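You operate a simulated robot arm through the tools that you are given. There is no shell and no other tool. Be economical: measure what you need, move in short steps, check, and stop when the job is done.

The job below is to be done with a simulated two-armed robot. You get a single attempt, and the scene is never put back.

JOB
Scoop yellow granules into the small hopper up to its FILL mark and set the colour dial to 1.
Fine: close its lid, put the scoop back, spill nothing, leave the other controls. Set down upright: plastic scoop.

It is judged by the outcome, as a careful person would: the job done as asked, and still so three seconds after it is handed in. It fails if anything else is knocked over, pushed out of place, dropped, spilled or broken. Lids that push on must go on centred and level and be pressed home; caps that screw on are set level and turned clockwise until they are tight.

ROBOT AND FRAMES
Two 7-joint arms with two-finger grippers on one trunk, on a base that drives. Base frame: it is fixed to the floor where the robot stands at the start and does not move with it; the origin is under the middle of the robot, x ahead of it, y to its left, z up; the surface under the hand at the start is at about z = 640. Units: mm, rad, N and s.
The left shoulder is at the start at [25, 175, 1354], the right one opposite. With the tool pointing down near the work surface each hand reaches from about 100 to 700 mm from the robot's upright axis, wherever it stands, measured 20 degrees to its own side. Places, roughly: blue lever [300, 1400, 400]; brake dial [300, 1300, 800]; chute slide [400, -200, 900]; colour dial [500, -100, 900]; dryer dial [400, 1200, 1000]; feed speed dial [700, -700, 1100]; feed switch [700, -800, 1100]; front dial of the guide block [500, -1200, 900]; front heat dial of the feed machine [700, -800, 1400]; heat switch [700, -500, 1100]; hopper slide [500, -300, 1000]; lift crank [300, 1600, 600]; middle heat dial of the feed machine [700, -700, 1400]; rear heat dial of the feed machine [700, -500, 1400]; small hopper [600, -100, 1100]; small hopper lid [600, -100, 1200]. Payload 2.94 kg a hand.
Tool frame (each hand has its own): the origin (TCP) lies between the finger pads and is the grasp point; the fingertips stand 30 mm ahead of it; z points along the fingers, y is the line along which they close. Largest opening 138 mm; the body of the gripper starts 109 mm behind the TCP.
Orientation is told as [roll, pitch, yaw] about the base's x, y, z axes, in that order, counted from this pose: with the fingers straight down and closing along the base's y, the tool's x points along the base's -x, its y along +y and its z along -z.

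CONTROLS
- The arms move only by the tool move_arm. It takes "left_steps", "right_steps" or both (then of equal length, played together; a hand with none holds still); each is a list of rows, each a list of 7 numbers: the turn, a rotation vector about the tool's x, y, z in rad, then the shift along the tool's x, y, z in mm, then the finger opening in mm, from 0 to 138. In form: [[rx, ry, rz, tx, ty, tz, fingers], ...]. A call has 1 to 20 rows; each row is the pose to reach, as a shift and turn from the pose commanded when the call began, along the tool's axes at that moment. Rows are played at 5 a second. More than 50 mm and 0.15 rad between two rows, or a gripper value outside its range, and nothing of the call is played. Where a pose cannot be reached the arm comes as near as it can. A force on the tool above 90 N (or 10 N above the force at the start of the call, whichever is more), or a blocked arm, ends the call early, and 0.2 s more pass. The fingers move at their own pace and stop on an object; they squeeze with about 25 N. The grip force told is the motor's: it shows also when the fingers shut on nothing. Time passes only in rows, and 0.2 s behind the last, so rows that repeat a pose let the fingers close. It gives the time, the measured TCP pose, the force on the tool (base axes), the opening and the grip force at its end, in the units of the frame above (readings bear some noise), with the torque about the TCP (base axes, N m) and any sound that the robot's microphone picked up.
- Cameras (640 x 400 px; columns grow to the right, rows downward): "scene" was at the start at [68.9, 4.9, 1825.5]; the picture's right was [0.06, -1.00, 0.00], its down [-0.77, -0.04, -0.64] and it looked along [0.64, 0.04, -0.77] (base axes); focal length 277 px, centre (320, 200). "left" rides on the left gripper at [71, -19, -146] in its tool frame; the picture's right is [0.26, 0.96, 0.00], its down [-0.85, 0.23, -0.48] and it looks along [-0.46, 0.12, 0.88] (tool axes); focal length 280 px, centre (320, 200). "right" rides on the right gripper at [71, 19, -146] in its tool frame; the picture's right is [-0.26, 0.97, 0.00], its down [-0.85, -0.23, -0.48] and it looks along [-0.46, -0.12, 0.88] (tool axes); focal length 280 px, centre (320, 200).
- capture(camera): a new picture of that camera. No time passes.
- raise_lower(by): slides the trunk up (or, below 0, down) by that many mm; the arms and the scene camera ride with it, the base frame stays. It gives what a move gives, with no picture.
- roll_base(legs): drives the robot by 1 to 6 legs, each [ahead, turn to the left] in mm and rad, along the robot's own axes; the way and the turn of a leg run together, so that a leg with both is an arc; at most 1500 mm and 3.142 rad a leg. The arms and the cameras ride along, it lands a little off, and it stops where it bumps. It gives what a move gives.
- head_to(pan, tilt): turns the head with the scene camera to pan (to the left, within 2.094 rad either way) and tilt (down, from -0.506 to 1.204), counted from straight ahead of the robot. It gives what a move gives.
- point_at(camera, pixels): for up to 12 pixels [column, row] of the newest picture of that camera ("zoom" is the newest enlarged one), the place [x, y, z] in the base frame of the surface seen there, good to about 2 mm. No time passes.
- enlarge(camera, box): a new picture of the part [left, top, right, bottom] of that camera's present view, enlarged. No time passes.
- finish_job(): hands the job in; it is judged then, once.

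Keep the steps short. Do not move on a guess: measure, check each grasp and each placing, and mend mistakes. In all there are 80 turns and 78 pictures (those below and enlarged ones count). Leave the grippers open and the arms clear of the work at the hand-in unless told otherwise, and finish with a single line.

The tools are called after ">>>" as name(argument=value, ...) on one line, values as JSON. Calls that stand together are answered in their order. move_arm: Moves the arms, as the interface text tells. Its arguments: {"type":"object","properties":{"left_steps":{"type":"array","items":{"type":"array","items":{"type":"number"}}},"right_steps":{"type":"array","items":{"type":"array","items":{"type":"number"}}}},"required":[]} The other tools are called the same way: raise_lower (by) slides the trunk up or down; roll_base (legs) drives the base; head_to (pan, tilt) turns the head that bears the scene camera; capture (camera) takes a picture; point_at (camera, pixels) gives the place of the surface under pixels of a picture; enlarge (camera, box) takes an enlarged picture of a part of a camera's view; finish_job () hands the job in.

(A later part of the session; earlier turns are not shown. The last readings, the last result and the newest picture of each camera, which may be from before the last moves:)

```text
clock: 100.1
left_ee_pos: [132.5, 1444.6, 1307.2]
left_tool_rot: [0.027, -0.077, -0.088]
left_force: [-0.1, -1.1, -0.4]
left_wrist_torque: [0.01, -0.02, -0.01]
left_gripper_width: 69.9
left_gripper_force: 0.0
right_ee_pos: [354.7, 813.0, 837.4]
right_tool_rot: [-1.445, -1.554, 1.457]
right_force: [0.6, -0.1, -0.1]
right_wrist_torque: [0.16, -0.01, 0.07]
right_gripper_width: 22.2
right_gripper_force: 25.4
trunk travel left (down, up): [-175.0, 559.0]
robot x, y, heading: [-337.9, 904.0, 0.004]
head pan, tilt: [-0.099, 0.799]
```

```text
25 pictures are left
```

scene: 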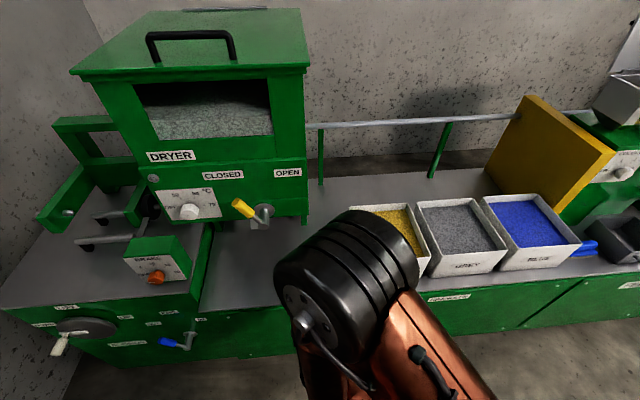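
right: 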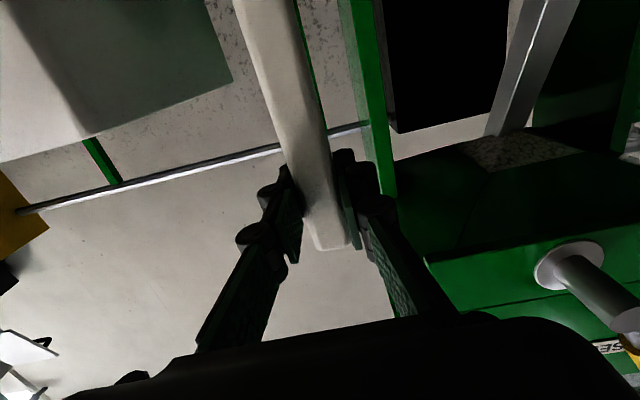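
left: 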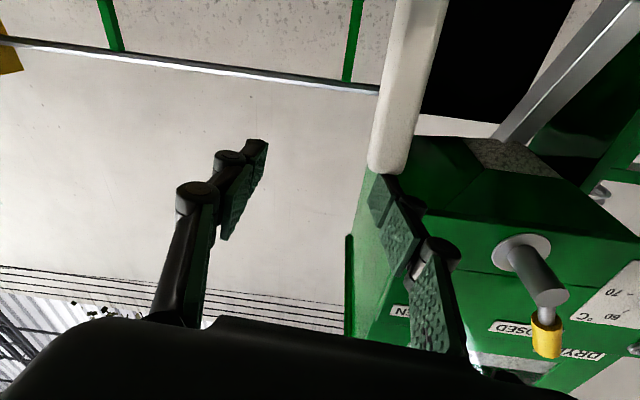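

The handle is held firmly (22 mm). I lift with the trunk, straight up 200 mm, and check.

>>> raise_lower(by=200)

>>> roll_base(legs=[[-200, 0], [0, -1.571], [180, 0], [0, 1.571]])

>>> head_to(pan=0.1, tilt=0.8)

>>> capture(camera="scene")

```text
clock: 102.3
left_ee_pos: [114.2, 1445.1, 1517.2]
left_tool_rot: [0.033, -0.103, -0.087]
left_force: [0.1, -0.1, -0.5]
left_wrist_torque: [0.0, -0.01, 0.04]
left_gripper_width: 70.0
left_gripper_force: 0.0
right_ee_pos: [354.8, 813.0, 1037.7]
right_tool_rot: [-1.394, -1.552, 1.404]
right_force: [0.3, 0.2, -1.5]
right_wrist_torque: [-0.03, 0.03, -0.01]
right_gripper_width: 22.1
right_gripper_force: 25.2
trunk travel left (down, up): [-375.0, 359.0]
robot x, y, heading: [-342.5, 906.3, -0.0]
head pan, tilt: [-0.099, 0.799]
```

```text
clock: 112.6
left_ee_pos: [-97.5, 1276.3, 1518.7]
left_tool_rot: [0.032, -0.105, -0.063]
left_force: [-0.1, 0.1, -0.5]
left_wrist_torque: [0.01, 0.06, 0.02]
left_gripper_width: 69.9
left_gripper_force: 0.1
right_ee_pos: [158.7, 650.2, 1036.2]
right_tool_rot: [-1.449, -1.553, 1.48]
right_force: [0.2, -0.1, -1.7]
right_wrist_torque: [-0.01, 0.05, 0.0]
right_gripper_width: 22.5
right_gripper_force: 24.9
trunk travel left (down, up): [-375.0, 359.0]
robot x, y, heading: [-539.3, 728.4, 0.02]
head pan, tilt: [-0.099, 0.799]
```

```text
clock: 113.4
left_ee_pos: [-96.9, 1276.1, 1518.8]
left_tool_rot: [0.033, -0.102, -0.064]
left_force: [-0.5, -0.5, -0.4]
left_wrist_torque: [0.02, 0.0, -0.01]
left_gripper_width: 70.3
left_gripper_force: 0.1
right_ee_pos: [158.9, 649.4, 1037.9]
right_tool_rot: [-1.426, -1.554, 1.459]
right_force: [0.3, 0.3, -0.4]
right_wrist_torque: [0.04, 0.02, 0.02]
right_gripper_width: 22.2
right_gripper_force: 25.4
trunk travel left (down, up): [-375.0, 359.0]
robot x, y, heading: [-536.5, 725.5, 0.021]
head pan, tilt: [0.099, 0.799]
```

```text
24 pictures are left
```

scene: 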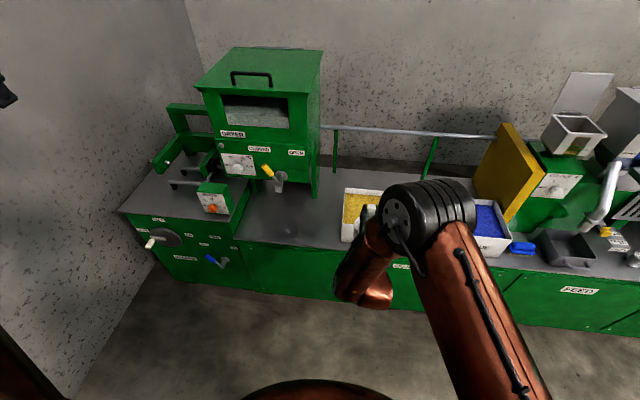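

The scoop hangs from the hand, clear of the bench. Driving forward over the yellow bin.

>>> roll_base(legs=[[350, -0.021]])

>>> move_arm(right_steps=[[0, 0.136, 0, 2, 0, 3, 0], [0, 0.272, 0, 4, 0, 6, 0], [0, 0.408, 0, 6, 0, 9, 0], [0, 0.544, 0, 8, 0, 12, 0], [0, 0.68, 0, 10, 0, 15, 0], [0, 0.816, 0, 12, 0, 18, 0], [0, 0.952, 0, 14, 0, 21, 0], [0, 1.088, 0, 16, 0, 24, 0], [0, 1.222, 0, 18, 0, 27, 0]])

>>> capture(camera="scene")

>>> capture(camera="right")

```text
clock: 115.6
left_ee_pos: [268.7, 1271.0, 1516.9]
left_tool_rot: [0.033, -0.102, -0.087]
left_force: [0.5, 0.5, 0.2]
left_wrist_torque: [-0.04, 0.03, 0.0]
left_gripper_width: 70.2
left_gripper_force: 0.0
right_ee_pos: [508.8, 638.6, 1037.1]
right_tool_rot: [-1.398, -1.553, 1.408]
right_force: [-0.3, -0.7, -0.7]
right_wrist_torque: [-0.02, 0.03, 0.03]
right_gripper_width: 22.1
right_gripper_force: 25.3
trunk travel left (down, up): [-375.0, 359.0]
robot x, y, heading: [-185.8, 730.8, 0.001]
head pan, tilt: [0.099, 0.799]
```

```text
clock: 117.6
left_ee_pos: [267.8, 1270.0, 1518.4]
left_tool_rot: [0.034, -0.103, -0.087]
left_force: [0.0, -0.1, 0.3]
left_wrist_torque: [0.04, 0.06, 0.0]
left_gripper_width: 70.0
left_gripper_force: 0.0
right_ee_pos: [536.0, 637.8, 1018.9]
right_tool_rot: [-0.016, -0.345, 0.014]
right_force: [0.1, 0.2, -1.1]
right_wrist_torque: [0.04, -0.1, 0.0]
right_gripper_width: 22.3
right_gripper_force: 25.1
trunk travel left (down, up): [-375.0, 359.0]
robot x, y, heading: [-188.4, 730.8, 0.002]
head pan, tilt: [0.099, 0.799]
```

```text
23 pictures are left
```

scene: 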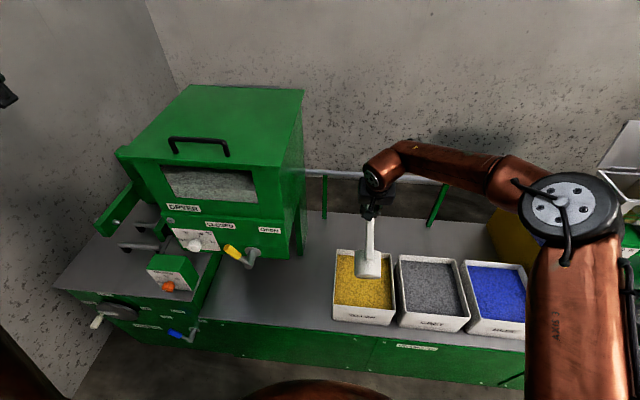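

```text
22 pictures are left
```

right: 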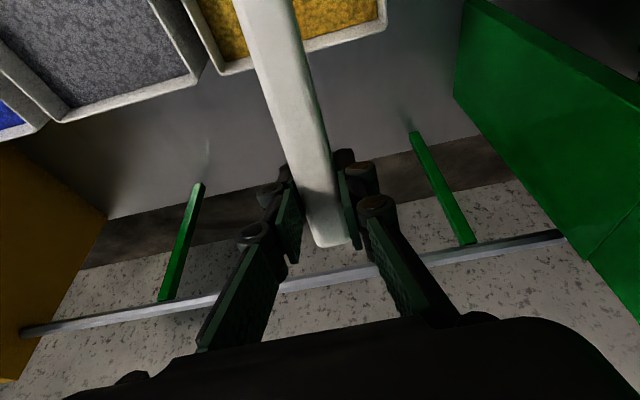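

Tilted as planned, over the yellow bin. Checking the cup's place before dipping.

>>> enlarge(camera="scene", box=[320, 200, 420, 330])

>>> point_at(camera="scene", pixels=[[368, 252], [357, 255], [380, 255], [360, 275], [376, 275], [368, 277], [348, 265], [385, 300], [362, 322], [336, 252], [391, 252], [350, 300]])

```text
3.08 times, centred on (370, 265) of scene
```

zoom: 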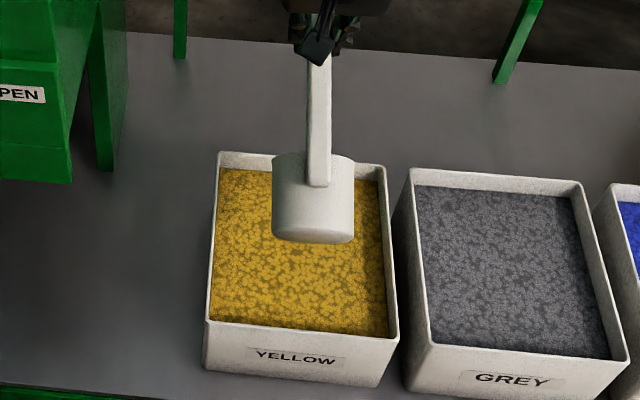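

```text
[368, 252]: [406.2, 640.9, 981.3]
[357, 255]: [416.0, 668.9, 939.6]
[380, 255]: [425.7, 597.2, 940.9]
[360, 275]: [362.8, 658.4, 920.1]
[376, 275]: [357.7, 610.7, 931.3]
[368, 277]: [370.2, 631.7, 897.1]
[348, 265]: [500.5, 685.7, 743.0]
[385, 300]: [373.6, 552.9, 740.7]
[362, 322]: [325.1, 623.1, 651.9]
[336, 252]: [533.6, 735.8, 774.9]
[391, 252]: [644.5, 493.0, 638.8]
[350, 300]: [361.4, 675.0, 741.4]
```

The cup is at about (412,636,921), as calculated. Lowering the trunk 190 mm into the granules, then curling upright along the planned path.

>>> raise_lower(by=-190)

>>> move_arm(right_steps=[[0, -0.087, 0, 0.6, 0, -9, 0], [0, -0.175, 0, 1.2, 0, -17.7, 0], [0, -0.262, 0, 5, 0, -25, 0], [0, -0.349, 0, 8.7, 0, -32.6, 0], [0, -0.436, 0, 14, 0, -42, 0], [0, -0.524, 0, 19.6, 0, -51.6, 0], [0, -0.611, 0, 28, 0, -59, 0], [0, -0.698, 0, 37, 0, -66.4, 0], [0, -0.785, 0, 48, 0, -71, 0], [0, -0.873, 0, 59.6, 0, -75.7, 0], [0, -0.96, 0, 73, 0, -80, 0], [0, -1.047, 0, 86.1, 0, -83.4, 0], [0, -1.134, 0, 98.5, 0, -89, 0], [0, -1.222, 0, 110.8, 0, -94, 0]])

>>> enlarge(camera="scene", box=[300, 150, 460, 290])

```text
clock: 119.7
left_ee_pos: [266.1, 1270.4, 1329.1]
left_tool_rot: [0.033, -0.105, -0.088]
left_force: [-0.3, -0.2, 0.0]
left_wrist_torque: [-0.02, -0.02, -0.01]
left_gripper_width: 70.1
left_gripper_force: 0.1
right_ee_pos: [535.3, 638.4, 829.7]
right_tool_rot: [-0.018, -0.346, 0.015]
right_force: [-0.6, 0.3, -1.9]
right_wrist_torque: [0.02, -0.24, 0.04]
right_gripper_width: 22.2
right_gripper_force: 25.2
trunk travel left (down, up): [-185.0, 549.0]
robot x, y, heading: [-189.1, 731.5, 0.005]
head pan, tilt: [0.099, 0.799]
```

```text
clock: 122.7
left_ee_pos: [265.3, 1275.6, 1327.1]
left_tool_rot: [0.027, -0.105, -0.084]
left_force: [0.0, 1.5, -0.3]
left_wrist_torque: [-0.17, -0.07, -0.03]
left_gripper_width: 69.9
left_gripper_force: 0.1
right_ee_pos: [399.3, 641.5, 882.1]
right_tool_rot: [-1.598, -1.55, 1.61]
right_force: [-0.6, 0.6, -3.7]
right_wrist_torque: [0.03, 0.16, -0.05]
right_gripper_width: 22.9
right_gripper_force: 24.7
trunk travel left (down, up): [-185.0, 549.0]
robot x, y, heading: [-189.2, 734.6, 0.002]
head pan, tilt: [0.099, 0.799]
```

```text
2.86 times, centred on (380, 220) of scene
```

zoom: 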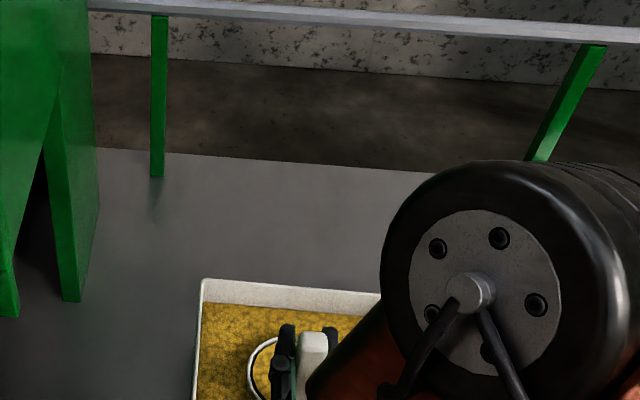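

The downward force rose by about 2 N, so it has taken granules. Lifting straight up by trunk and viewing.

>>> raise_lower(by=200)

>>> capture(camera="scene")

```text
clock: 124.9
left_ee_pos: [268.0, 1269.8, 1526.0]
left_tool_rot: [0.034, -0.103, -0.084]
left_force: [0.0, -0.2, 0.2]
left_wrist_torque: [-0.01, 0.03, -0.02]
left_gripper_width: 70.0
left_gripper_force: 0.0
right_ee_pos: [399.8, 638.5, 1079.1]
right_tool_rot: [-1.358, -1.554, 1.366]
right_force: [0.0, -0.2, -4.0]
right_wrist_torque: [-0.01, 0.12, -0.01]
right_gripper_width: 22.6
right_gripper_force: 24.5
trunk travel left (down, up): [-385.0, 349.0]
robot x, y, heading: [-185.5, 725.9, -0.003]
head pan, tilt: [0.099, 0.799]
```

```text
19 pictures are left
```

scene: 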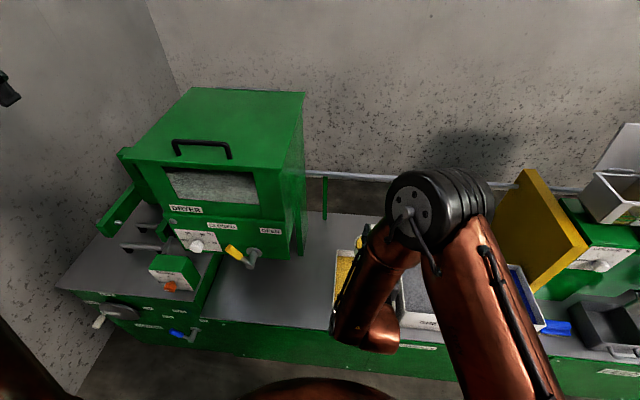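

Now raising well above everything and driving back, right, and then facing the hopper with the full scoop held level.

>>> raise_lower(by=290)

>>> roll_base(legs=[[-250, 0], [0, -1.568], [750, 0], [0, 1.571]])

>>> head_to(pan=0.0, tilt=0.85)

>>> capture(camera="scene")

```text
clock: 127.8
left_ee_pos: [232.7, 1270.8, 1840.1]
left_tool_rot: [0.042, -0.161, -0.086]
left_force: [-0.4, -0.1, 0.1]
left_wrist_torque: [0.01, 0.0, -0.02]
left_gripper_width: 70.0
left_gripper_force: 0.0
right_ee_pos: [399.2, 639.9, 1369.8]
right_tool_rot: [-1.404, -1.554, 1.413]
right_force: [-0.6, 1.3, -4.2]
right_wrist_torque: [0.02, 0.14, -0.02]
right_gripper_width: 22.7
right_gripper_force: 25.0
trunk travel left (down, up): [-675.0, 59.0]
robot x, y, heading: [-186.9, 730.8, 0.0]
head pan, tilt: [0.099, 0.799]
```

```text
clock: 141.0
left_ee_pos: [-22.7, 522.8, 1839.2]
left_tool_rot: [0.043, -0.162, -0.09]
left_force: [0.6, -0.4, -0.2]
left_wrist_torque: [-0.01, 0.04, 0.02]
left_gripper_width: 70.1
left_gripper_force: 0.0
right_ee_pos: [140.9, -110.5, 1369.7]
right_tool_rot: [-1.405, -1.554, 1.411]
right_force: [-0.2, 0.5, -4.4]
right_wrist_torque: [0.0, 0.15, 0.01]
right_gripper_width: 22.6
right_gripper_force: 25.3
trunk travel left (down, up): [-675.0, 59.0]
robot x, y, heading: [-444.8, -18.1, -0.003]
head pan, tilt: [0.099, 0.799]
```

```text
clock: 141.6
left_ee_pos: [-23.0, 523.2, 1840.5]
left_tool_rot: [0.044, -0.162, -0.091]
left_force: [0.2, 0.5, -0.6]
left_wrist_torque: [-0.01, 0.0, -0.03]
left_gripper_width: 70.1
left_gripper_force: 0.0
right_ee_pos: [141.5, -110.0, 1370.4]
right_tool_rot: [-1.39, -1.553, 1.395]
right_force: [-0.1, 0.1, -4.3]
right_wrist_torque: [0.01, 0.15, -0.02]
right_gripper_width: 22.9
right_gripper_force: 24.8
trunk travel left (down, up): [-675.0, 59.0]
robot x, y, heading: [-446.4, -18.2, -0.01]
head pan, tilt: [0.0, 0.85]
```

```text
18 pictures are left
```

scene: 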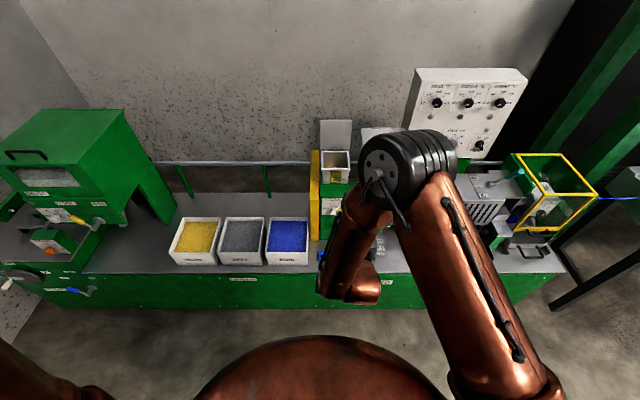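

The load is steady (−4.3 N). Driving forward 394 mm so the cup stands above the hopper opening.

>>> roll_base(legs=[[394, 0.008]])

>>> capture(camera="scene")

```text
clock: 144.1
left_ee_pos: [366.1, 525.7, 1839.9]
left_tool_rot: [0.043, -0.159, -0.083]
left_force: [-0.3, -0.8, -0.3]
left_wrist_torque: [-0.06, -0.01, -0.01]
left_gripper_width: 70.3
left_gripper_force: 0.1
right_ee_pos: [535.9, -104.9, 1369.8]
right_tool_rot: [-1.428, -1.554, 1.442]
right_force: [-0.1, -0.5, -3.1]
right_wrist_torque: [0.04, 0.14, 0.02]
right_gripper_width: 22.7
right_gripper_force: 25.5
trunk travel left (down, up): [-675.0, 59.0]
robot x, y, heading: [-49.2, -11.5, 0.007]
head pan, tilt: [0.0, 0.85]
```

```text
17 pictures are left
```

scene: 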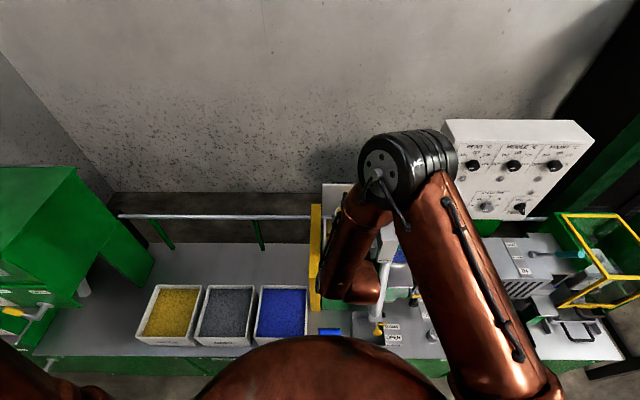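

The arm hides the hopper from the scene camera. Measuring what is visible of the big hopper's near side to be sure of clearance.

>>> point_at(camera="scene", pixels=[[384, 235], [386, 245], [392, 230], [396, 250], [383, 255], [388, 262], [335, 190], [376, 215], [381, 228]])

>>> capture(camera="right")

```text
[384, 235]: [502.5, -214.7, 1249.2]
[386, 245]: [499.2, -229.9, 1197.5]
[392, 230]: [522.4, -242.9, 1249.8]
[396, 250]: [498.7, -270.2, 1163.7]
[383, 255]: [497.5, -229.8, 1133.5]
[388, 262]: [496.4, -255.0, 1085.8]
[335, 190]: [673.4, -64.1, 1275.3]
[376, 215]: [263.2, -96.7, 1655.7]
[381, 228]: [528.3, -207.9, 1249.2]
```

```text
16 pictures are left
```

right: 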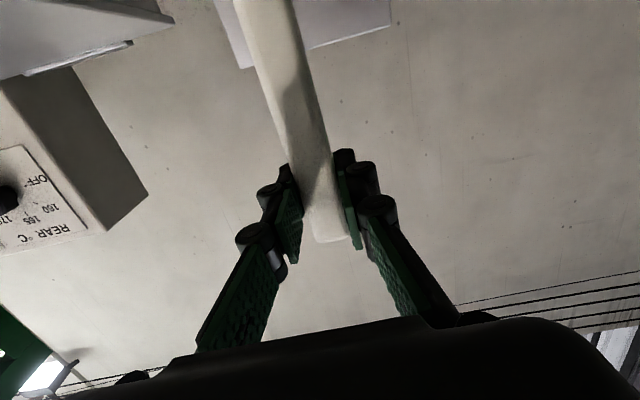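

The big hopper's edge is at y≈−207, so a cup centre at y=−125 is clear. Shifting 20 mm right and tilting the cup toward +y to 45° about its own centre, slowly.

>>> move_arm(right_steps=[[0, 0, 0, 0, -20, 0, 0], [0, 0, -0.131, 1.3, -0.4, 0, 0], [0, 0, -0.262, 5.1, 18.8, 0, 0], [0, 0, -0.393, 11.4, 37.4, 0, 0], [0, 0, -0.524, 20.1, 55, 0, 0], [0, 0, -0.654, 31, 71.3, 0, 0], [0, 0, -0.785, 43.9, 86.1, 0, 0], [0, 0, -0.785, 43.9, 86.1, 0, 0]])

>>> capture(camera="scene")

```text
clock: 145.9
left_ee_pos: [366.1, 527.4, 1840.0]
left_tool_rot: [0.042, -0.161, -0.082]
left_force: [0.6, -0.1, 0.3]
left_wrist_torque: [0.02, 0.0, 0.02]
left_gripper_width: 70.0
left_gripper_force: 0.0
right_ee_pos: [534.2, -19.0, 1324.2]
right_tool_rot: [-1.567, -0.768, 1.582]
right_force: [0.0, -0.4, -3.7]
right_wrist_torque: [0.32, 0.14, 0.02]
right_gripper_width: 22.7
right_gripper_force: 25.1
trunk travel left (down, up): [-675.0, 59.0]
robot x, y, heading: [-52.1, -17.3, 0.007]
head pan, tilt: [0.0, 0.85]
```

```text
15 pictures are left
```

scene: 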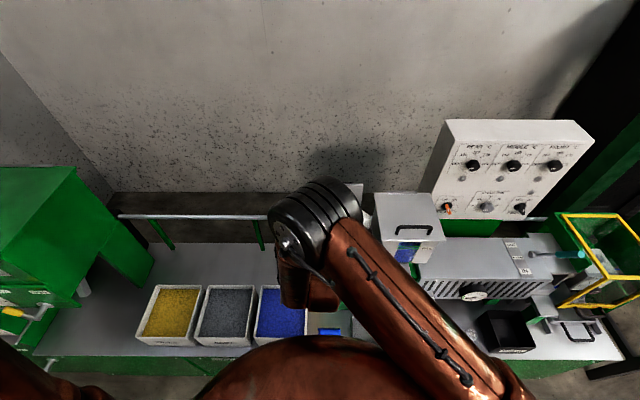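

No loss yet at 45° (still about −3.7 N). Continuing to 67°.

>>> move_arm(right_steps=[[0, 0, -0.065, 0.3, 9.8, 0, 0], [0, 0, -0.131, 1.3, 19.6, 0, 0], [0, 0, -0.196, 2.9, 29.3, 0, 0], [0, 0, -0.262, 5.1, 38.8, 0, 0], [0, 0, -0.327, 8, 48.2, 0, 0], [0, 0, -0.393, 11.4, 57.4, 0, 0], [0, 0, -0.393, 11.4, 57.4, 0, 0], [0, 0, -0.393, 11.4, 57.4, 0, 0]])

>>> enlarge(camera="scene", box=[290, 160, 450, 280])

```text
clock: 147.7
left_ee_pos: [367.0, 527.6, 1840.0]
left_tool_rot: [0.043, -0.162, -0.083]
left_force: [-0.8, 0.2, -1.0]
left_wrist_torque: [0.0, -0.02, 0.0]
left_gripper_width: 70.1
left_gripper_force: 0.1
right_ee_pos: [536.1, 12.3, 1274.7]
right_tool_rot: [-1.568, -0.375, 1.585]
right_force: [0.3, -0.7, -2.0]
right_wrist_torque: [0.27, 0.05, 0.04]
right_gripper_width: 23.0
right_gripper_force: 25.0
trunk travel left (down, up): [-675.0, 59.0]
robot x, y, heading: [-50.0, -17.3, 0.008]
head pan, tilt: [0.0, 0.85]
```

```text
3.33 times, centred on (370, 220) of scene
```

zoom: 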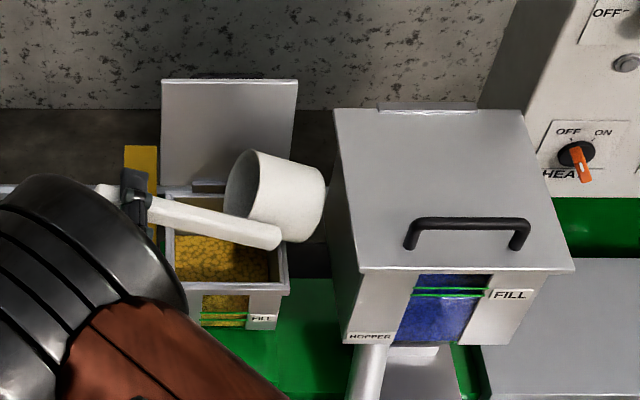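

Pouring went in cleanly and I can see the hopper now. Measuring the granule level.

>>> point_at(camera="zoom", pixels=[[210, 265], [190, 250], [245, 270], [200, 240], [230, 255], [225, 300], [215, 315], [225, 322], [262, 318]])

>>> enlarge(camera="scene", box=[325, 205, 375, 250])

```text
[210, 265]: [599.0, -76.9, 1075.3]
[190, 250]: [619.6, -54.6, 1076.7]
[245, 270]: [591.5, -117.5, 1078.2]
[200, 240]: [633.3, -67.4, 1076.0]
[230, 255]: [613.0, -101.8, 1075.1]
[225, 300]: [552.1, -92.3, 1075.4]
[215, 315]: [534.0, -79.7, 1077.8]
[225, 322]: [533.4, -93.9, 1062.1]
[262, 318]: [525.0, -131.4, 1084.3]
```

```text
8.89 times, centred on (350, 228) of scene
```

zoom: 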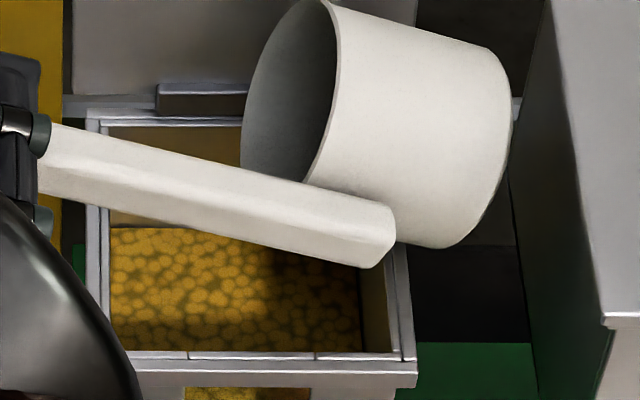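

Level is now 1076 (from 1060). Measuring the FILL lines precisely.

>>> enlarge(camera="scene", box=[338, 240, 378, 265])

>>> point_at(camera="scene", pixels=[[345, 254], [345, 256], [352, 254], [352, 256], [345, 258], [363, 255], [352, 252], [358, 255]])

```text
16.00 times, centred on (358, 252) of scene
```

zoom: 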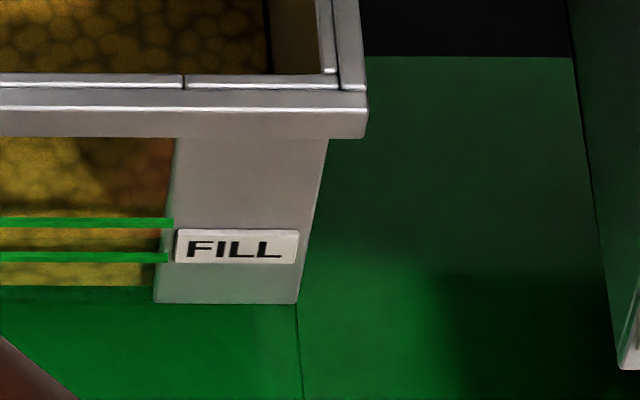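

```text
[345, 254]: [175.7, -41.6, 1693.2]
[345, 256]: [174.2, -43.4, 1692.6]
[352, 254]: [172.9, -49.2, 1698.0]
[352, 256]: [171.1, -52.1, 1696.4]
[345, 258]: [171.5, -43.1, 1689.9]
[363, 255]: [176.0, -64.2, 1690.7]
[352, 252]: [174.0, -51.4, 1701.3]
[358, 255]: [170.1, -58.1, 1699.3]
```

>>> point_at(camera="zoom", pixels=[[100, 223], [150, 223], [100, 257], [150, 257], [235, 247], [60, 210], [60, 240], [60, 275], [60, 165], [250, 300], [250, 138]])

```text
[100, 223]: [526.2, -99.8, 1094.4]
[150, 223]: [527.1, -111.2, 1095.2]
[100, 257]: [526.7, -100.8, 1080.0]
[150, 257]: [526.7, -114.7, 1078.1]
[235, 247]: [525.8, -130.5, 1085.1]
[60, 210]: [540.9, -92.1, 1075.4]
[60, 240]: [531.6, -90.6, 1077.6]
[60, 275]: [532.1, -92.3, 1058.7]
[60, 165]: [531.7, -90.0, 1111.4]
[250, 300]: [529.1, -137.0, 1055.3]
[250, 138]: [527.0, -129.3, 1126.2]
```

FILL band is z 1079–1094; the level is 1076, so a little more is needed, about what remains in the cup. Tilting on to 90°.

>>> move_arm(right_steps=[[0, 0, -0.065, 0.3, 9.8, 0, 0], [0, 0, -0.131, 1.3, 19.6, 0, 0], [0, 0, -0.196, 2.9, 29.3, 0, 0], [0, 0, -0.262, 5.1, 38.8, 0, 0], [0, 0, -0.327, 8, 48.2, 0, 0], [0, 0, -0.393, 11.4, 57.4, 0, 0], [0, 0, -0.393, 11.4, 57.4, 0, 0], [0, 0, -0.393, 11.4, 57.4, 0, 0]])

>>> enlarge(camera="scene", box=[290, 160, 450, 280])

>>> point_at(camera="zoom", pixels=[[210, 265], [190, 255], [245, 272], [225, 255], [230, 265], [262, 240], [215, 315]])

```text
clock: 149.5
left_ee_pos: [366.5, 526.8, 1840.1]
left_tool_rot: [0.042, -0.16, -0.081]
left_force: [-0.2, 0.5, -0.1]
left_wrist_torque: [0.03, 0.02, -0.02]
left_gripper_width: 69.9
left_gripper_force: 0.1
right_ee_pos: [534.7, 22.6, 1216.4]
right_tool_rot: [-1.567, 0.019, 1.585]
right_force: [0.2, -0.3, -1.1]
right_wrist_torque: [0.16, 0.05, -0.01]
right_gripper_width: 22.6
right_gripper_force: 24.8
trunk travel left (down, up): [-675.0, 59.0]
robot x, y, heading: [-50.1, -17.9, 0.006]
head pan, tilt: [0.0, 0.85]
```

```text
3.33 times, centred on (370, 220) of scene
```

zoom: 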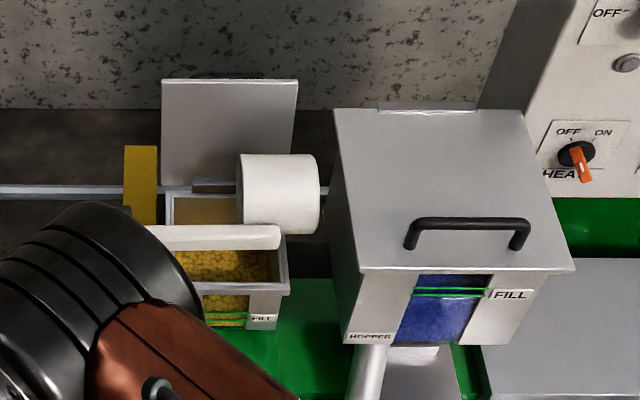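

```text
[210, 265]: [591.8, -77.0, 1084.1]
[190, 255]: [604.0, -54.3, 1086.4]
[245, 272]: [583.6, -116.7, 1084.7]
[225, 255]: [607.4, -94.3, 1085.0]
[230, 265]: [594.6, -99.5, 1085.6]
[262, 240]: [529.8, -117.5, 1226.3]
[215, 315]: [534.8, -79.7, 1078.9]
```

Level is 1085, in the middle of the FILL band, and the cup is empty (−1.1 N). Rolling the scoop back upright about its centre and driving back to the scoop's place.

>>> move_arm(right_steps=[[0, 0, 0.143, 1.5, -21.3, 0, 0], [0, 0, 0.286, 6.1, -42.2, 0, 0], [0, 0, 0.428, 13.6, -62.3, 0, 0], [0, 0, 0.571, 23.9, -81.1, 0, 0], [0, 0, 0.714, 36.7, -98.2, 0, 0], [0, 0, 0.857, 51.8, -113.4, 0, 0], [0, 0, 1.0, 68.8, -126.2, 0, 0], [0, 0, 1.142, 87.7, -136.4, 0, 0], [0, 0, 1.285, 107.7, -143.9, 0, 0], [0, 0, 1.428, 128.7, -148.5, 0, 0], [0, 0, 1.571, 150, -150, 0, 0]])

>>> roll_base(legs=[[-330, 0], [0, 1.565], [935, 0], [0, -1.571]])

```text
clock: 151.9
left_ee_pos: [365.9, 525.3, 1840.5]
left_tool_rot: [0.043, -0.16, -0.082]
left_force: [0.0, -0.9, 0.7]
left_wrist_torque: [0.03, 0.01, 0.02]
left_gripper_width: 69.9
left_gripper_force: 0.0
right_ee_pos: [537.0, -126.0, 1369.7]
right_tool_rot: [-1.335, -1.557, 1.352]
right_force: [0.3, -0.5, -1.1]
right_wrist_torque: [-0.03, 0.04, 0.02]
right_gripper_width: 22.2
right_gripper_force: 25.4
trunk travel left (down, up): [-675.0, 59.0]
robot x, y, heading: [-52.1, -17.0, 0.006]
head pan, tilt: [0.0, 0.85]
```

```text
clock: 166.2
left_ee_pos: [23.0, 1470.9, 1841.1]
left_tool_rot: [0.041, -0.162, -0.065]
left_force: [0.4, 0.7, 0.0]
left_wrist_torque: [-0.02, 0.03, -0.02]
left_gripper_width: 70.0
left_gripper_force: 0.1
right_ee_pos: [202.6, 821.6, 1370.6]
right_tool_rot: [-1.409, -1.554, 1.439]
right_force: [-1.5, 0.5, -1.4]
right_wrist_torque: [0.02, 0.0, 0.03]
right_gripper_width: 22.6
right_gripper_force: 24.9
trunk travel left (down, up): [-675.0, 59.0]
robot x, y, heading: [-386.9, 923.0, 0.021]
head pan, tilt: [0.0, 0.85]
```

>>> roll_base(legs=[[153, -0.021]])

>>> raise_lower(by=-490)

>>> capture(camera="scene")

```text
clock: 167.6
left_ee_pos: [182.7, 1463.6, 1840.9]
left_tool_rot: [0.042, -0.162, -0.087]
left_force: [0.1, -0.4, -0.2]
left_wrist_torque: [-0.01, -0.04, -0.02]
left_gripper_width: 70.0
left_gripper_force: 0.0
right_ee_pos: [351.1, 811.0, 1372.9]
right_tool_rot: [-1.508, -1.555, 1.517]
right_force: [-0.7, 0.4, -0.3]
right_wrist_torque: [0.01, 0.08, -0.03]
right_gripper_width: 22.4
right_gripper_force: 25.1
trunk travel left (down, up): [-675.0, 59.0]
robot x, y, heading: [-232.9, 920.3, 0.002]
head pan, tilt: [0.0, 0.85]
```

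```text
refused: -490 is not a number from -400 to 400
```

```text
10 pictures are left
```

scene: 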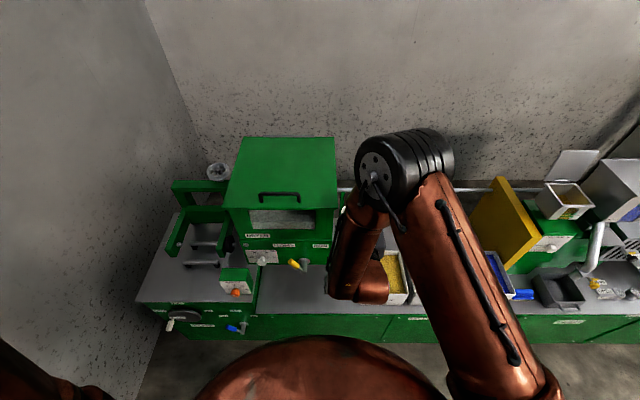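

Correcting 3.7 mm in x and 2 mm in y, then lowering by trunk in two stages to just above the bench.

>>> move_arm(right_steps=[[0, 0, 0, 0, 2, 3.7, 0], [0, 0, 0, 0, 2, 3.7, 0]])

>>> raise_lower(by=-400)

>>> raise_lower(by=-126)

```text
clock: 168.2
left_ee_pos: [185.4, 1463.3, 1840.1]
left_tool_rot: [0.041, -0.163, -0.087]
left_force: [-0.2, -0.5, 1.1]
left_wrist_torque: [0.01, 0.05, 0.01]
left_gripper_width: 69.9
left_gripper_force: 0.1
right_ee_pos: [357.3, 813.3, 1371.6]
right_tool_rot: [-1.416, -1.554, 1.426]
right_force: [-0.6, -0.3, -0.6]
right_wrist_torque: [0.01, 0.04, 0.01]
right_gripper_width: 22.6
right_gripper_force: 25.0
trunk travel left (down, up): [-675.0, 59.0]
robot x, y, heading: [-231.8, 926.9, -0.0]
head pan, tilt: [0.0, 0.85]
```

```text
clock: 172.0
left_ee_pos: [185.6, 1464.8, 1440.6]
left_tool_rot: [0.042, -0.164, -0.089]
left_force: [-0.7, -1.4, -0.2]
left_wrist_torque: [-0.01, 0.01, 0.01]
left_gripper_width: 69.8
left_gripper_force: 0.1
right_ee_pos: [356.9, 812.4, 971.3]
right_tool_rot: [-1.434, -1.553, 1.442]
right_force: [0.1, 0.2, -0.9]
right_wrist_torque: [0.0, 0.06, -0.01]
right_gripper_width: 22.6
right_gripper_force: 25.0
trunk travel left (down, up): [-275.0, 459.0]
robot x, y, heading: [-231.1, 925.7, -0.001]
head pan, tilt: [0.0, 0.85]
```

```text
clock: 173.6
left_ee_pos: [242.8, 1463.3, 1282.3]
left_tool_rot: [0.037, -0.079, -0.086]
left_force: [0.4, 0.6, 0.3]
left_wrist_torque: [0.02, -0.05, 0.01]
left_gripper_width: 70.0
left_gripper_force: 0.3
right_ee_pos: [357.2, 814.0, 846.0]
right_tool_rot: [-1.439, -1.553, 1.452]
right_force: [-0.4, 0.2, -0.4]
right_wrist_torque: [0.0, 0.07, 0.0]
right_gripper_width: 22.6
right_gripper_force: 25.3
trunk travel left (down, up): [-149.0, 585.0]
robot x, y, heading: [-232.1, 925.7, -0.002]
head pan, tilt: [0.0, 0.85]
```

About 8 mm above the bench. Lowering gently by arm until touch.

>>> move_arm(right_steps=[[0, 0, 0, 4, 0, -1, 0], [0, 0, 0, 7, 0, -2, 0], [0, 0, 0, 8.5, 0, -2, 0], [0, 0, 0, 9.5, 0, -2, 0]])

>>> capture(camera="right")

```text
clock: 174.6
left_ee_pos: [242.1, 1463.7, 1283.9]
left_tool_rot: [0.035, -0.081, -0.087]
left_force: [0.2, 0.0, -0.8]
left_wrist_torque: [-0.05, 0.03, 0.0]
left_gripper_width: 69.9
left_gripper_force: 0.1
right_ee_pos: [355.2, 813.0, 837.0]
right_tool_rot: [-1.691, -1.553, 1.701]
right_force: [-1.5, -2.4, 19.3]
right_wrist_torque: [0.12, -0.42, -0.05]
right_gripper_width: 22.7
right_gripper_force: 24.7
trunk travel left (down, up): [-149.0, 585.0]
robot x, y, heading: [-230.3, 921.9, 0.004]
head pan, tilt: [0.0, 0.85]
```

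```text
9 pictures are left
```

right: 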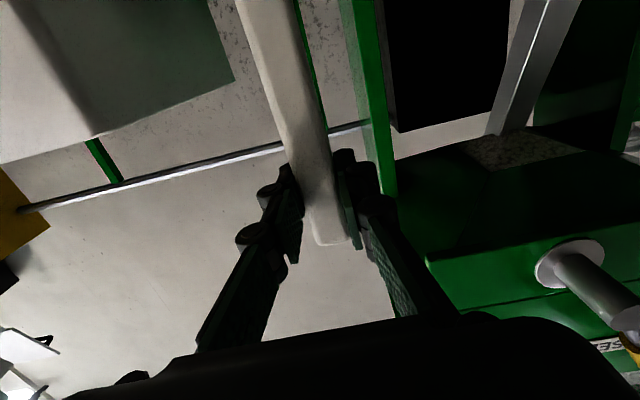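

Standing on the bench (19 N contact at z 837, the same as home). Opening and withdrawing straight back.

>>> move_arm(right_steps=[[0, 0, 0, -1.5, 0, 0, 20], [0, 0, 0, -1.5, 0, 0, 34], [0, 0, 0, -1.5, 0, 0, 50], [0, 0, 0, -1.5, 0, 0, 60], [0, 0, 0, -1.5, 0, -30, 60]])

>>> roll_base(legs=[[-170, 0]])

>>> capture(camera="right")

```text
clock: 175.8
left_ee_pos: [242.3, 1465.0, 1282.5]
left_tool_rot: [0.033, -0.077, -0.085]
left_force: [-1.2, 0.3, 0.0]
left_wrist_torque: [-0.03, -0.03, 0.0]
left_gripper_width: 69.7
left_gripper_force: 0.1
right_ee_pos: [324.6, 813.4, 837.6]
right_tool_rot: [-1.412, -1.551, 1.422]
right_force: [-0.3, -1.0, 0.1]
right_wrist_torque: [-0.02, 0.05, -0.03]
right_gripper_width: 60.1
right_gripper_force: 0.0
trunk travel left (down, up): [-149.0, 585.0]
robot x, y, heading: [-230.5, 925.5, 0.002]
head pan, tilt: [0.0, 0.85]
```

```text
clock: 177.2
left_ee_pos: [112.3, 1465.6, 1272.7]
left_tool_rot: [0.032, -0.043, -0.086]
left_force: [-3.1, -1.0, 2.2]
left_wrist_torque: [-0.03, -0.49, 0.0]
left_gripper_width: 70.0
left_gripper_force: 0.2
right_ee_pos: [182.3, 811.9, 822.7]
right_tool_rot: [-0.422, -1.524, 0.43]
right_force: [-0.2, -0.1, -0.9]
right_wrist_torque: [-0.03, -0.05, 0.01]
right_gripper_width: 59.9
right_gripper_force: 0.1
trunk travel left (down, up): [-149.0, 585.0]
robot x, y, heading: [-397.1, 922.2, -0.006]
head pan, tilt: [0.0, 0.85]
```

```text
8 pictures are left
```

right: 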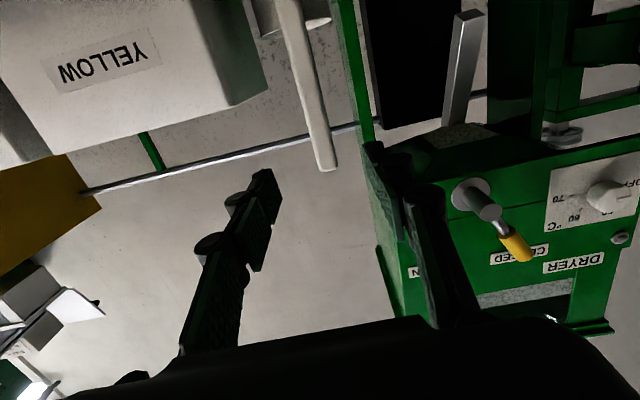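

The scoop stands upright in its place. Now raising the trunk, turning the right hand back to fingers-down, and driving back to the front of the hopper to close the lid.

>>> raise_lower(by=376)

>>> move_arm(right_steps=[[0, 0.13, 0, -30, 0, -8, 60], [0, 0.26, 0, -60, 0, -16, 60], [0, 0.39, 0, -90, 0, -26, 60], [0, 0.52, 0, -120, 0, -36, 60], [0, 0.65, 0, -150, 0, -46, 60], [0, 0.78, 0, -180, 0, -60, 60], [0, 0.91, 0, -210, 0, -74, 60], [0, 1.04, 0, -235, 0, -88, 60], [0, 1.17, 0, -260, 0, -102, 60], [0, 1.3, 0, -280, 0, -116, 60], [0, 1.43, 0, -300, 0, -130, 60], [0, 1.54, 0, -320, 0, -140, 60]])

>>> roll_base(legs=[[0, -1.565], [922, 0], [0, 1.571]])

>>> capture(camera="scene")

```text
clock: 177.8
left_ee_pos: [7.7, 1470.6, 1259.0]
left_tool_rot: [0.042, 0.081, -0.024]
left_force: [0.8, -1.0, 0.7]
left_wrist_torque: [0.1, 0.09, 0.02]
left_gripper_width: 70.2
left_gripper_force: 0.0
right_ee_pos: [145.2, 753.1, 853.2]
right_tool_rot: [-1.225, -1.519, 1.057]
right_force: [0.7, 0.6, -1.4]
right_wrist_torque: [-0.04, -0.03, 0.05]
right_gripper_width: 59.9
right_gripper_force: 0.1
trunk travel left (down, up): [-159.0, 575.0]
robot x, y, heading: [-399.2, 926.5, 0.002]
head pan, tilt: [0.0, 0.85]
stopped: the arm was blocked; the commanded pose is now the measured one
```

```text
clock: 178.1
left_ee_pos: [-92.5, 1476.7, 1266.1]
left_tool_rot: [0.038, 0.048, -0.002]
left_force: [0.7, -0.8, -1.3]
left_wrist_torque: [0.12, 0.14, 0.04]
left_gripper_width: 70.0
left_gripper_force: 0.0
right_ee_pos: [81.5, 745.3, 900.5]
right_tool_rot: [-2.745, -1.412, 2.536]
right_force: [0.1, 2.7, -4.0]
right_wrist_torque: [-0.13, -0.52, -0.23]
right_gripper_width: 59.7
right_gripper_force: 0.0
right hand out of reach, approached as far as the arm can: row 1
trunk travel left (down, up): [-159.0, 575.0]
robot x, y, heading: [-399.7, 921.1, -0.001]
head pan, tilt: [0.0, 0.85]
stopped in row 1 (right hand): the arm was blocked; the commanded pose is now the measured one
```

```text
clock: 178.9
left_ee_pos: [-56.1, 1467.2, 1274.6]
left_tool_rot: [0.042, 0.002, -0.052]
left_force: [0.3, 1.1, 0.0]
left_wrist_torque: [-0.01, -0.04, -0.02]
left_gripper_width: 70.0
left_gripper_force: 0.1
right_ee_pos: [88.5, 744.6, 933.1]
right_tool_rot: [2.426, -1.338, -2.677]
right_force: [0.9, 1.0, 0.5]
right_wrist_torque: [0.04, -0.03, 0.02]
right_gripper_width: 60.2
right_gripper_force: 0.0
trunk travel left (down, up): [-159.0, 575.0]
robot x, y, heading: [-399.5, 926.8, -0.01]
head pan, tilt: [0.0, 0.85]
stopped in leg 1: the robot was blocked; the commanded pose is now the measured one
```

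```text
7 pictures are left
```

scene: 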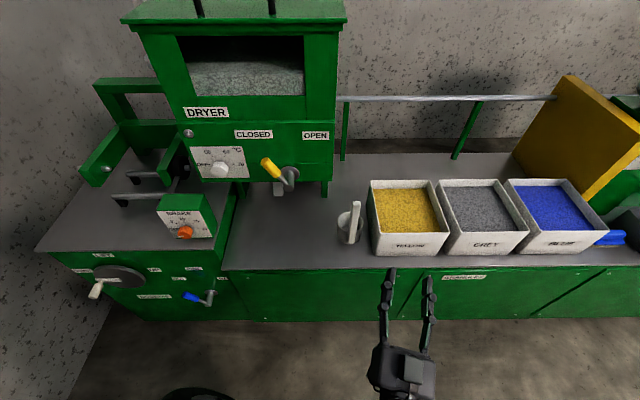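

The robot was blocked, likely arm against arm or torso. The bench is undisturbed and the scoop upright. Trying the raise again.

>>> raise_lower(by=200)

>>> raise_lower(by=176)

```text
clock: 181.1
left_ee_pos: [-55.3, 1466.2, 1476.1]
left_tool_rot: [0.042, 0.004, -0.051]
left_force: [-0.1, 1.3, -0.1]
left_wrist_torque: [-0.01, 0.02, 0.01]
left_gripper_width: 70.1
left_gripper_force: 0.0
right_ee_pos: [90.0, 742.7, 1133.2]
right_tool_rot: [2.421, -1.337, -2.672]
right_force: [0.5, -0.2, 0.6]
right_wrist_torque: [0.0, -0.01, 0.02]
right_gripper_width: 59.9
right_gripper_force: 0.1
trunk travel left (down, up): [-359.0, 375.0]
robot x, y, heading: [-403.7, 920.9, -0.014]
head pan, tilt: [0.0, 0.85]
```

```text
clock: 183.1
left_ee_pos: [-54.8, 1466.3, 1650.9]
left_tool_rot: [0.04, 0.002, -0.05]
left_force: [0.3, -0.3, 0.3]
left_wrist_torque: [-0.01, 0.05, 0.01]
left_gripper_width: 69.9
left_gripper_force: 0.1
right_ee_pos: [89.9, 742.7, 1309.4]
right_tool_rot: [2.425, -1.338, -2.676]
right_force: [0.5, -0.8, 1.0]
right_wrist_torque: [0.01, -0.01, 0.02]
right_gripper_width: 59.8
right_gripper_force: 0.1
trunk travel left (down, up): [-535.0, 199.0]
robot x, y, heading: [-403.3, 924.9, -0.019]
head pan, tilt: [0.0, 0.85]
```

Raised. Now turning the right hand to fingers-down, step by step, in free air.

>>> move_arm(right_steps=[[-0.007, 0.135, -0.024, -12.8, 6.8, -4.8, 60], [-0.015, 0.27, -0.047, -25.7, 13.7, -9.6, 60], [-0.022, 0.405, -0.071, -38.5, 20.5, -14.4, 60], [-0.03, 0.54, -0.094, -51.4, 27.4, -19.2, 60], [-0.037, 0.675, -0.118, -64.2, 34.2, -24, 60], [-0.044, 0.81, -0.142, -77, 41, -28.8, 60], [-0.052, 0.944, -0.165, -90, 47.9, -33.5, 60], [-0.059, 1.079, -0.189, -102.8, 54.7, -38.3, 60], [-0.066, 1.214, -0.213, -115.6, 61.5, -43.1, 60], [-0.074, 1.349, -0.236, -128.5, 68.4, -47.9, 60], [-0.081, 1.484, -0.26, -141.3, 75.2, -52.7, 60], [-0.089, 1.619, -0.283, -154, 82, -57.5, 60], [-0.096, 1.754, -0.307, -167, 88.9, -62.3, 60], [-0.096, 1.754, -0.307, -167, 88.9, -62.3, 60]])

>>> roll_base(legs=[[0, -1.552], [922, 0], [0, 1.571], [150, 0]])

```text
clock: 186.1
left_ee_pos: [-57.5, 1466.2, 1652.4]
left_tool_rot: [0.044, 0.004, -0.051]
left_force: [0.4, 0.3, -0.4]
left_wrist_torque: [-0.01, -0.03, 0.01]
left_gripper_width: 70.0
left_gripper_force: 0.1
right_ee_pos: [15.9, 827.7, 1474.9]
right_tool_rot: [0.002, 0.0, 0.002]
right_force: [-0.3, 0.2, 0.6]
right_wrist_torque: [-0.02, -0.02, 0.02]
right_gripper_width: 60.1
right_gripper_force: 0.0
trunk travel left (down, up): [-535.0, 199.0]
robot x, y, heading: [-401.1, 926.8, -0.018]
head pan, tilt: [0.0, 0.85]
```

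```text
clock: 199.6
left_ee_pos: [66.4, 553.0, 1653.0]
left_tool_rot: [0.044, 0.001, -0.017]
left_force: [-0.4, -0.2, 0.2]
left_wrist_torque: [0.03, -0.04, 0.0]
left_gripper_width: 70.1
left_gripper_force: 0.1
right_ee_pos: [161.2, -83.5, 1475.5]
right_tool_rot: [0.003, -0.003, 0.031]
right_force: [-0.6, 0.3, 0.7]
right_wrist_torque: [0.03, -0.07, 0.0]
right_gripper_width: 59.9
right_gripper_force: 0.0
trunk travel left (down, up): [-535.0, 199.0]
robot x, y, heading: [-258.9, 1.7, 0.018]
head pan, tilt: [0.0, 0.85]
```

Driving forward to the hopper and turning the hand so the fingers close along x, stopping high in front of the open lid.

>>> roll_base(legs=[[262, -0.018]])

>>> move_arm(right_steps=[[0, 0, 0.143, -21, 0, 7, 50], [0, 0, 0.286, -42, 1, 14, 40], [0, 0, 0.428, -63, 1, 20, 30], [0, 0, 0.571, -84, 1, 27, 26], [0, 0, 0.714, -105, 2, 34, 26], [0, 0, 0.857, -126, 2, 41, 26], [0, 0, 1.0, -147, 2, 48, 26], [0, 0, 1.142, -168, 3, 55, 26], [0, 0, 1.285, -189, 3, 61, 26], [0, 0, 1.428, -210, 4, 68, 26], [0, 0, 1.571, -231, 4, 75, 26]])

>>> capture(camera="right")

```text
clock: 201.5
left_ee_pos: [344.6, 548.9, 1652.5]
left_tool_rot: [0.044, 0.004, -0.036]
left_force: [-0.9, -0.9, -0.1]
left_wrist_torque: [-0.03, 0.04, -0.01]
left_gripper_width: 70.2
left_gripper_force: 0.0
right_ee_pos: [426.1, -89.3, 1475.5]
right_tool_rot: [0.002, -0.002, 0.015]
right_force: [-0.7, -0.1, -0.1]
right_wrist_torque: [0.01, -0.03, -0.01]
right_gripper_width: 60.1
right_gripper_force: 0.0
trunk travel left (down, up): [-535.0, 199.0]
robot x, y, heading: [7.3, -2.7, -0.001]
head pan, tilt: [0.0, 0.85]
```

```text
clock: 203.9
left_ee_pos: [346.2, 549.3, 1652.0]
left_tool_rot: [0.042, 0.001, -0.036]
left_force: [0.8, -0.1, -1.3]
left_wrist_torque: [0.02, 0.06, -0.02]
left_gripper_width: 70.2
left_gripper_force: 0.0
right_ee_pos: [657.5, -81.0, 1399.3]
right_tool_rot: [-0.001, -0.001, -1.559]
right_force: [-0.1, 0.6, 0.1]
right_wrist_torque: [0.01, 0.05, -0.01]
right_gripper_width: 25.8
right_gripper_force: 0.0
trunk travel left (down, up): [-535.0, 199.0]
robot x, y, heading: [5.3, 2.8, -0.003]
head pan, tilt: [0.0, 0.85]
```

```text
6 pictures are left
```

right: 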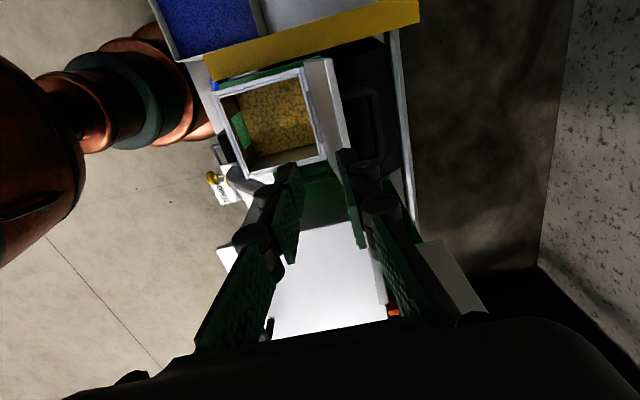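

Measuring the bar (dark, around (378,110)) and the lid's edge.

>>> point_at(camera="right", pixels=[[377, 110], [379, 130], [375, 95], [381, 145], [365, 90], [335, 80], [340, 120], [325, 62], [350, 150]])

```text
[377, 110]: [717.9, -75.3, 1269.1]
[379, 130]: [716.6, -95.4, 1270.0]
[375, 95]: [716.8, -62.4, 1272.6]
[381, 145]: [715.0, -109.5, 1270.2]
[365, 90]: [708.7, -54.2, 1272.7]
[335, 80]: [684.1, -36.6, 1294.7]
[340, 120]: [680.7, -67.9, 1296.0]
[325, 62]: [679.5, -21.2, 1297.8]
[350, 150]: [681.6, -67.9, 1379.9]
```

Bar centre ≈ (714,1267). Moving over the lid's top edge, then down so the pads straddle the bar, and closing.

>>> move_arm(right_steps=[[0, 0, 0, 0, 2, 30, 26], [0, 0, 0, 0, 20, 50, 26], [0, 0, 0, -2, 40, 52, 26], [0, 0, 0, -3, 57, 54, 26], [0, 0, 0, -4, 57, 80, 26], [0, 0, 0, -4, 57, 108, 26], [0, 0, 0, -4, 57, 131, 26], [0, 0, 0, -4, 57, 131, 26], [0, 0, 0, -4, 57, 131, 5], [0, 0, 0, -4, 57, 131, 5], [0, 0, 0, -4, 57, 131, 5]])

>>> capture(camera="right")

```text
clock: 206.3
left_ee_pos: [345.0, 548.2, 1651.9]
left_tool_rot: [0.043, 0.004, -0.037]
left_force: [-0.4, 0.0, -1.0]
left_wrist_torque: [0.01, -0.01, -0.02]
left_gripper_width: 70.0
left_gripper_force: 0.0
right_ee_pos: [714.6, -86.0, 1268.2]
right_tool_rot: [0.001, -0.001, -1.558]
right_force: [-3.8, 1.2, -6.2]
right_wrist_torque: [0.07, 0.01, -0.88]
right_gripper_width: 10.8
right_gripper_force: 38.2
trunk travel left (down, up): [-535.0, 199.0]
robot x, y, heading: [7.7, -1.5, -0.004]
head pan, tilt: [0.0, 0.85]
```

```text
5 pictures are left
```

right: 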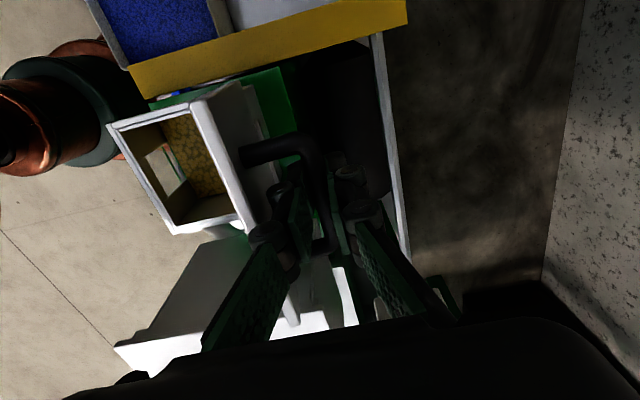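

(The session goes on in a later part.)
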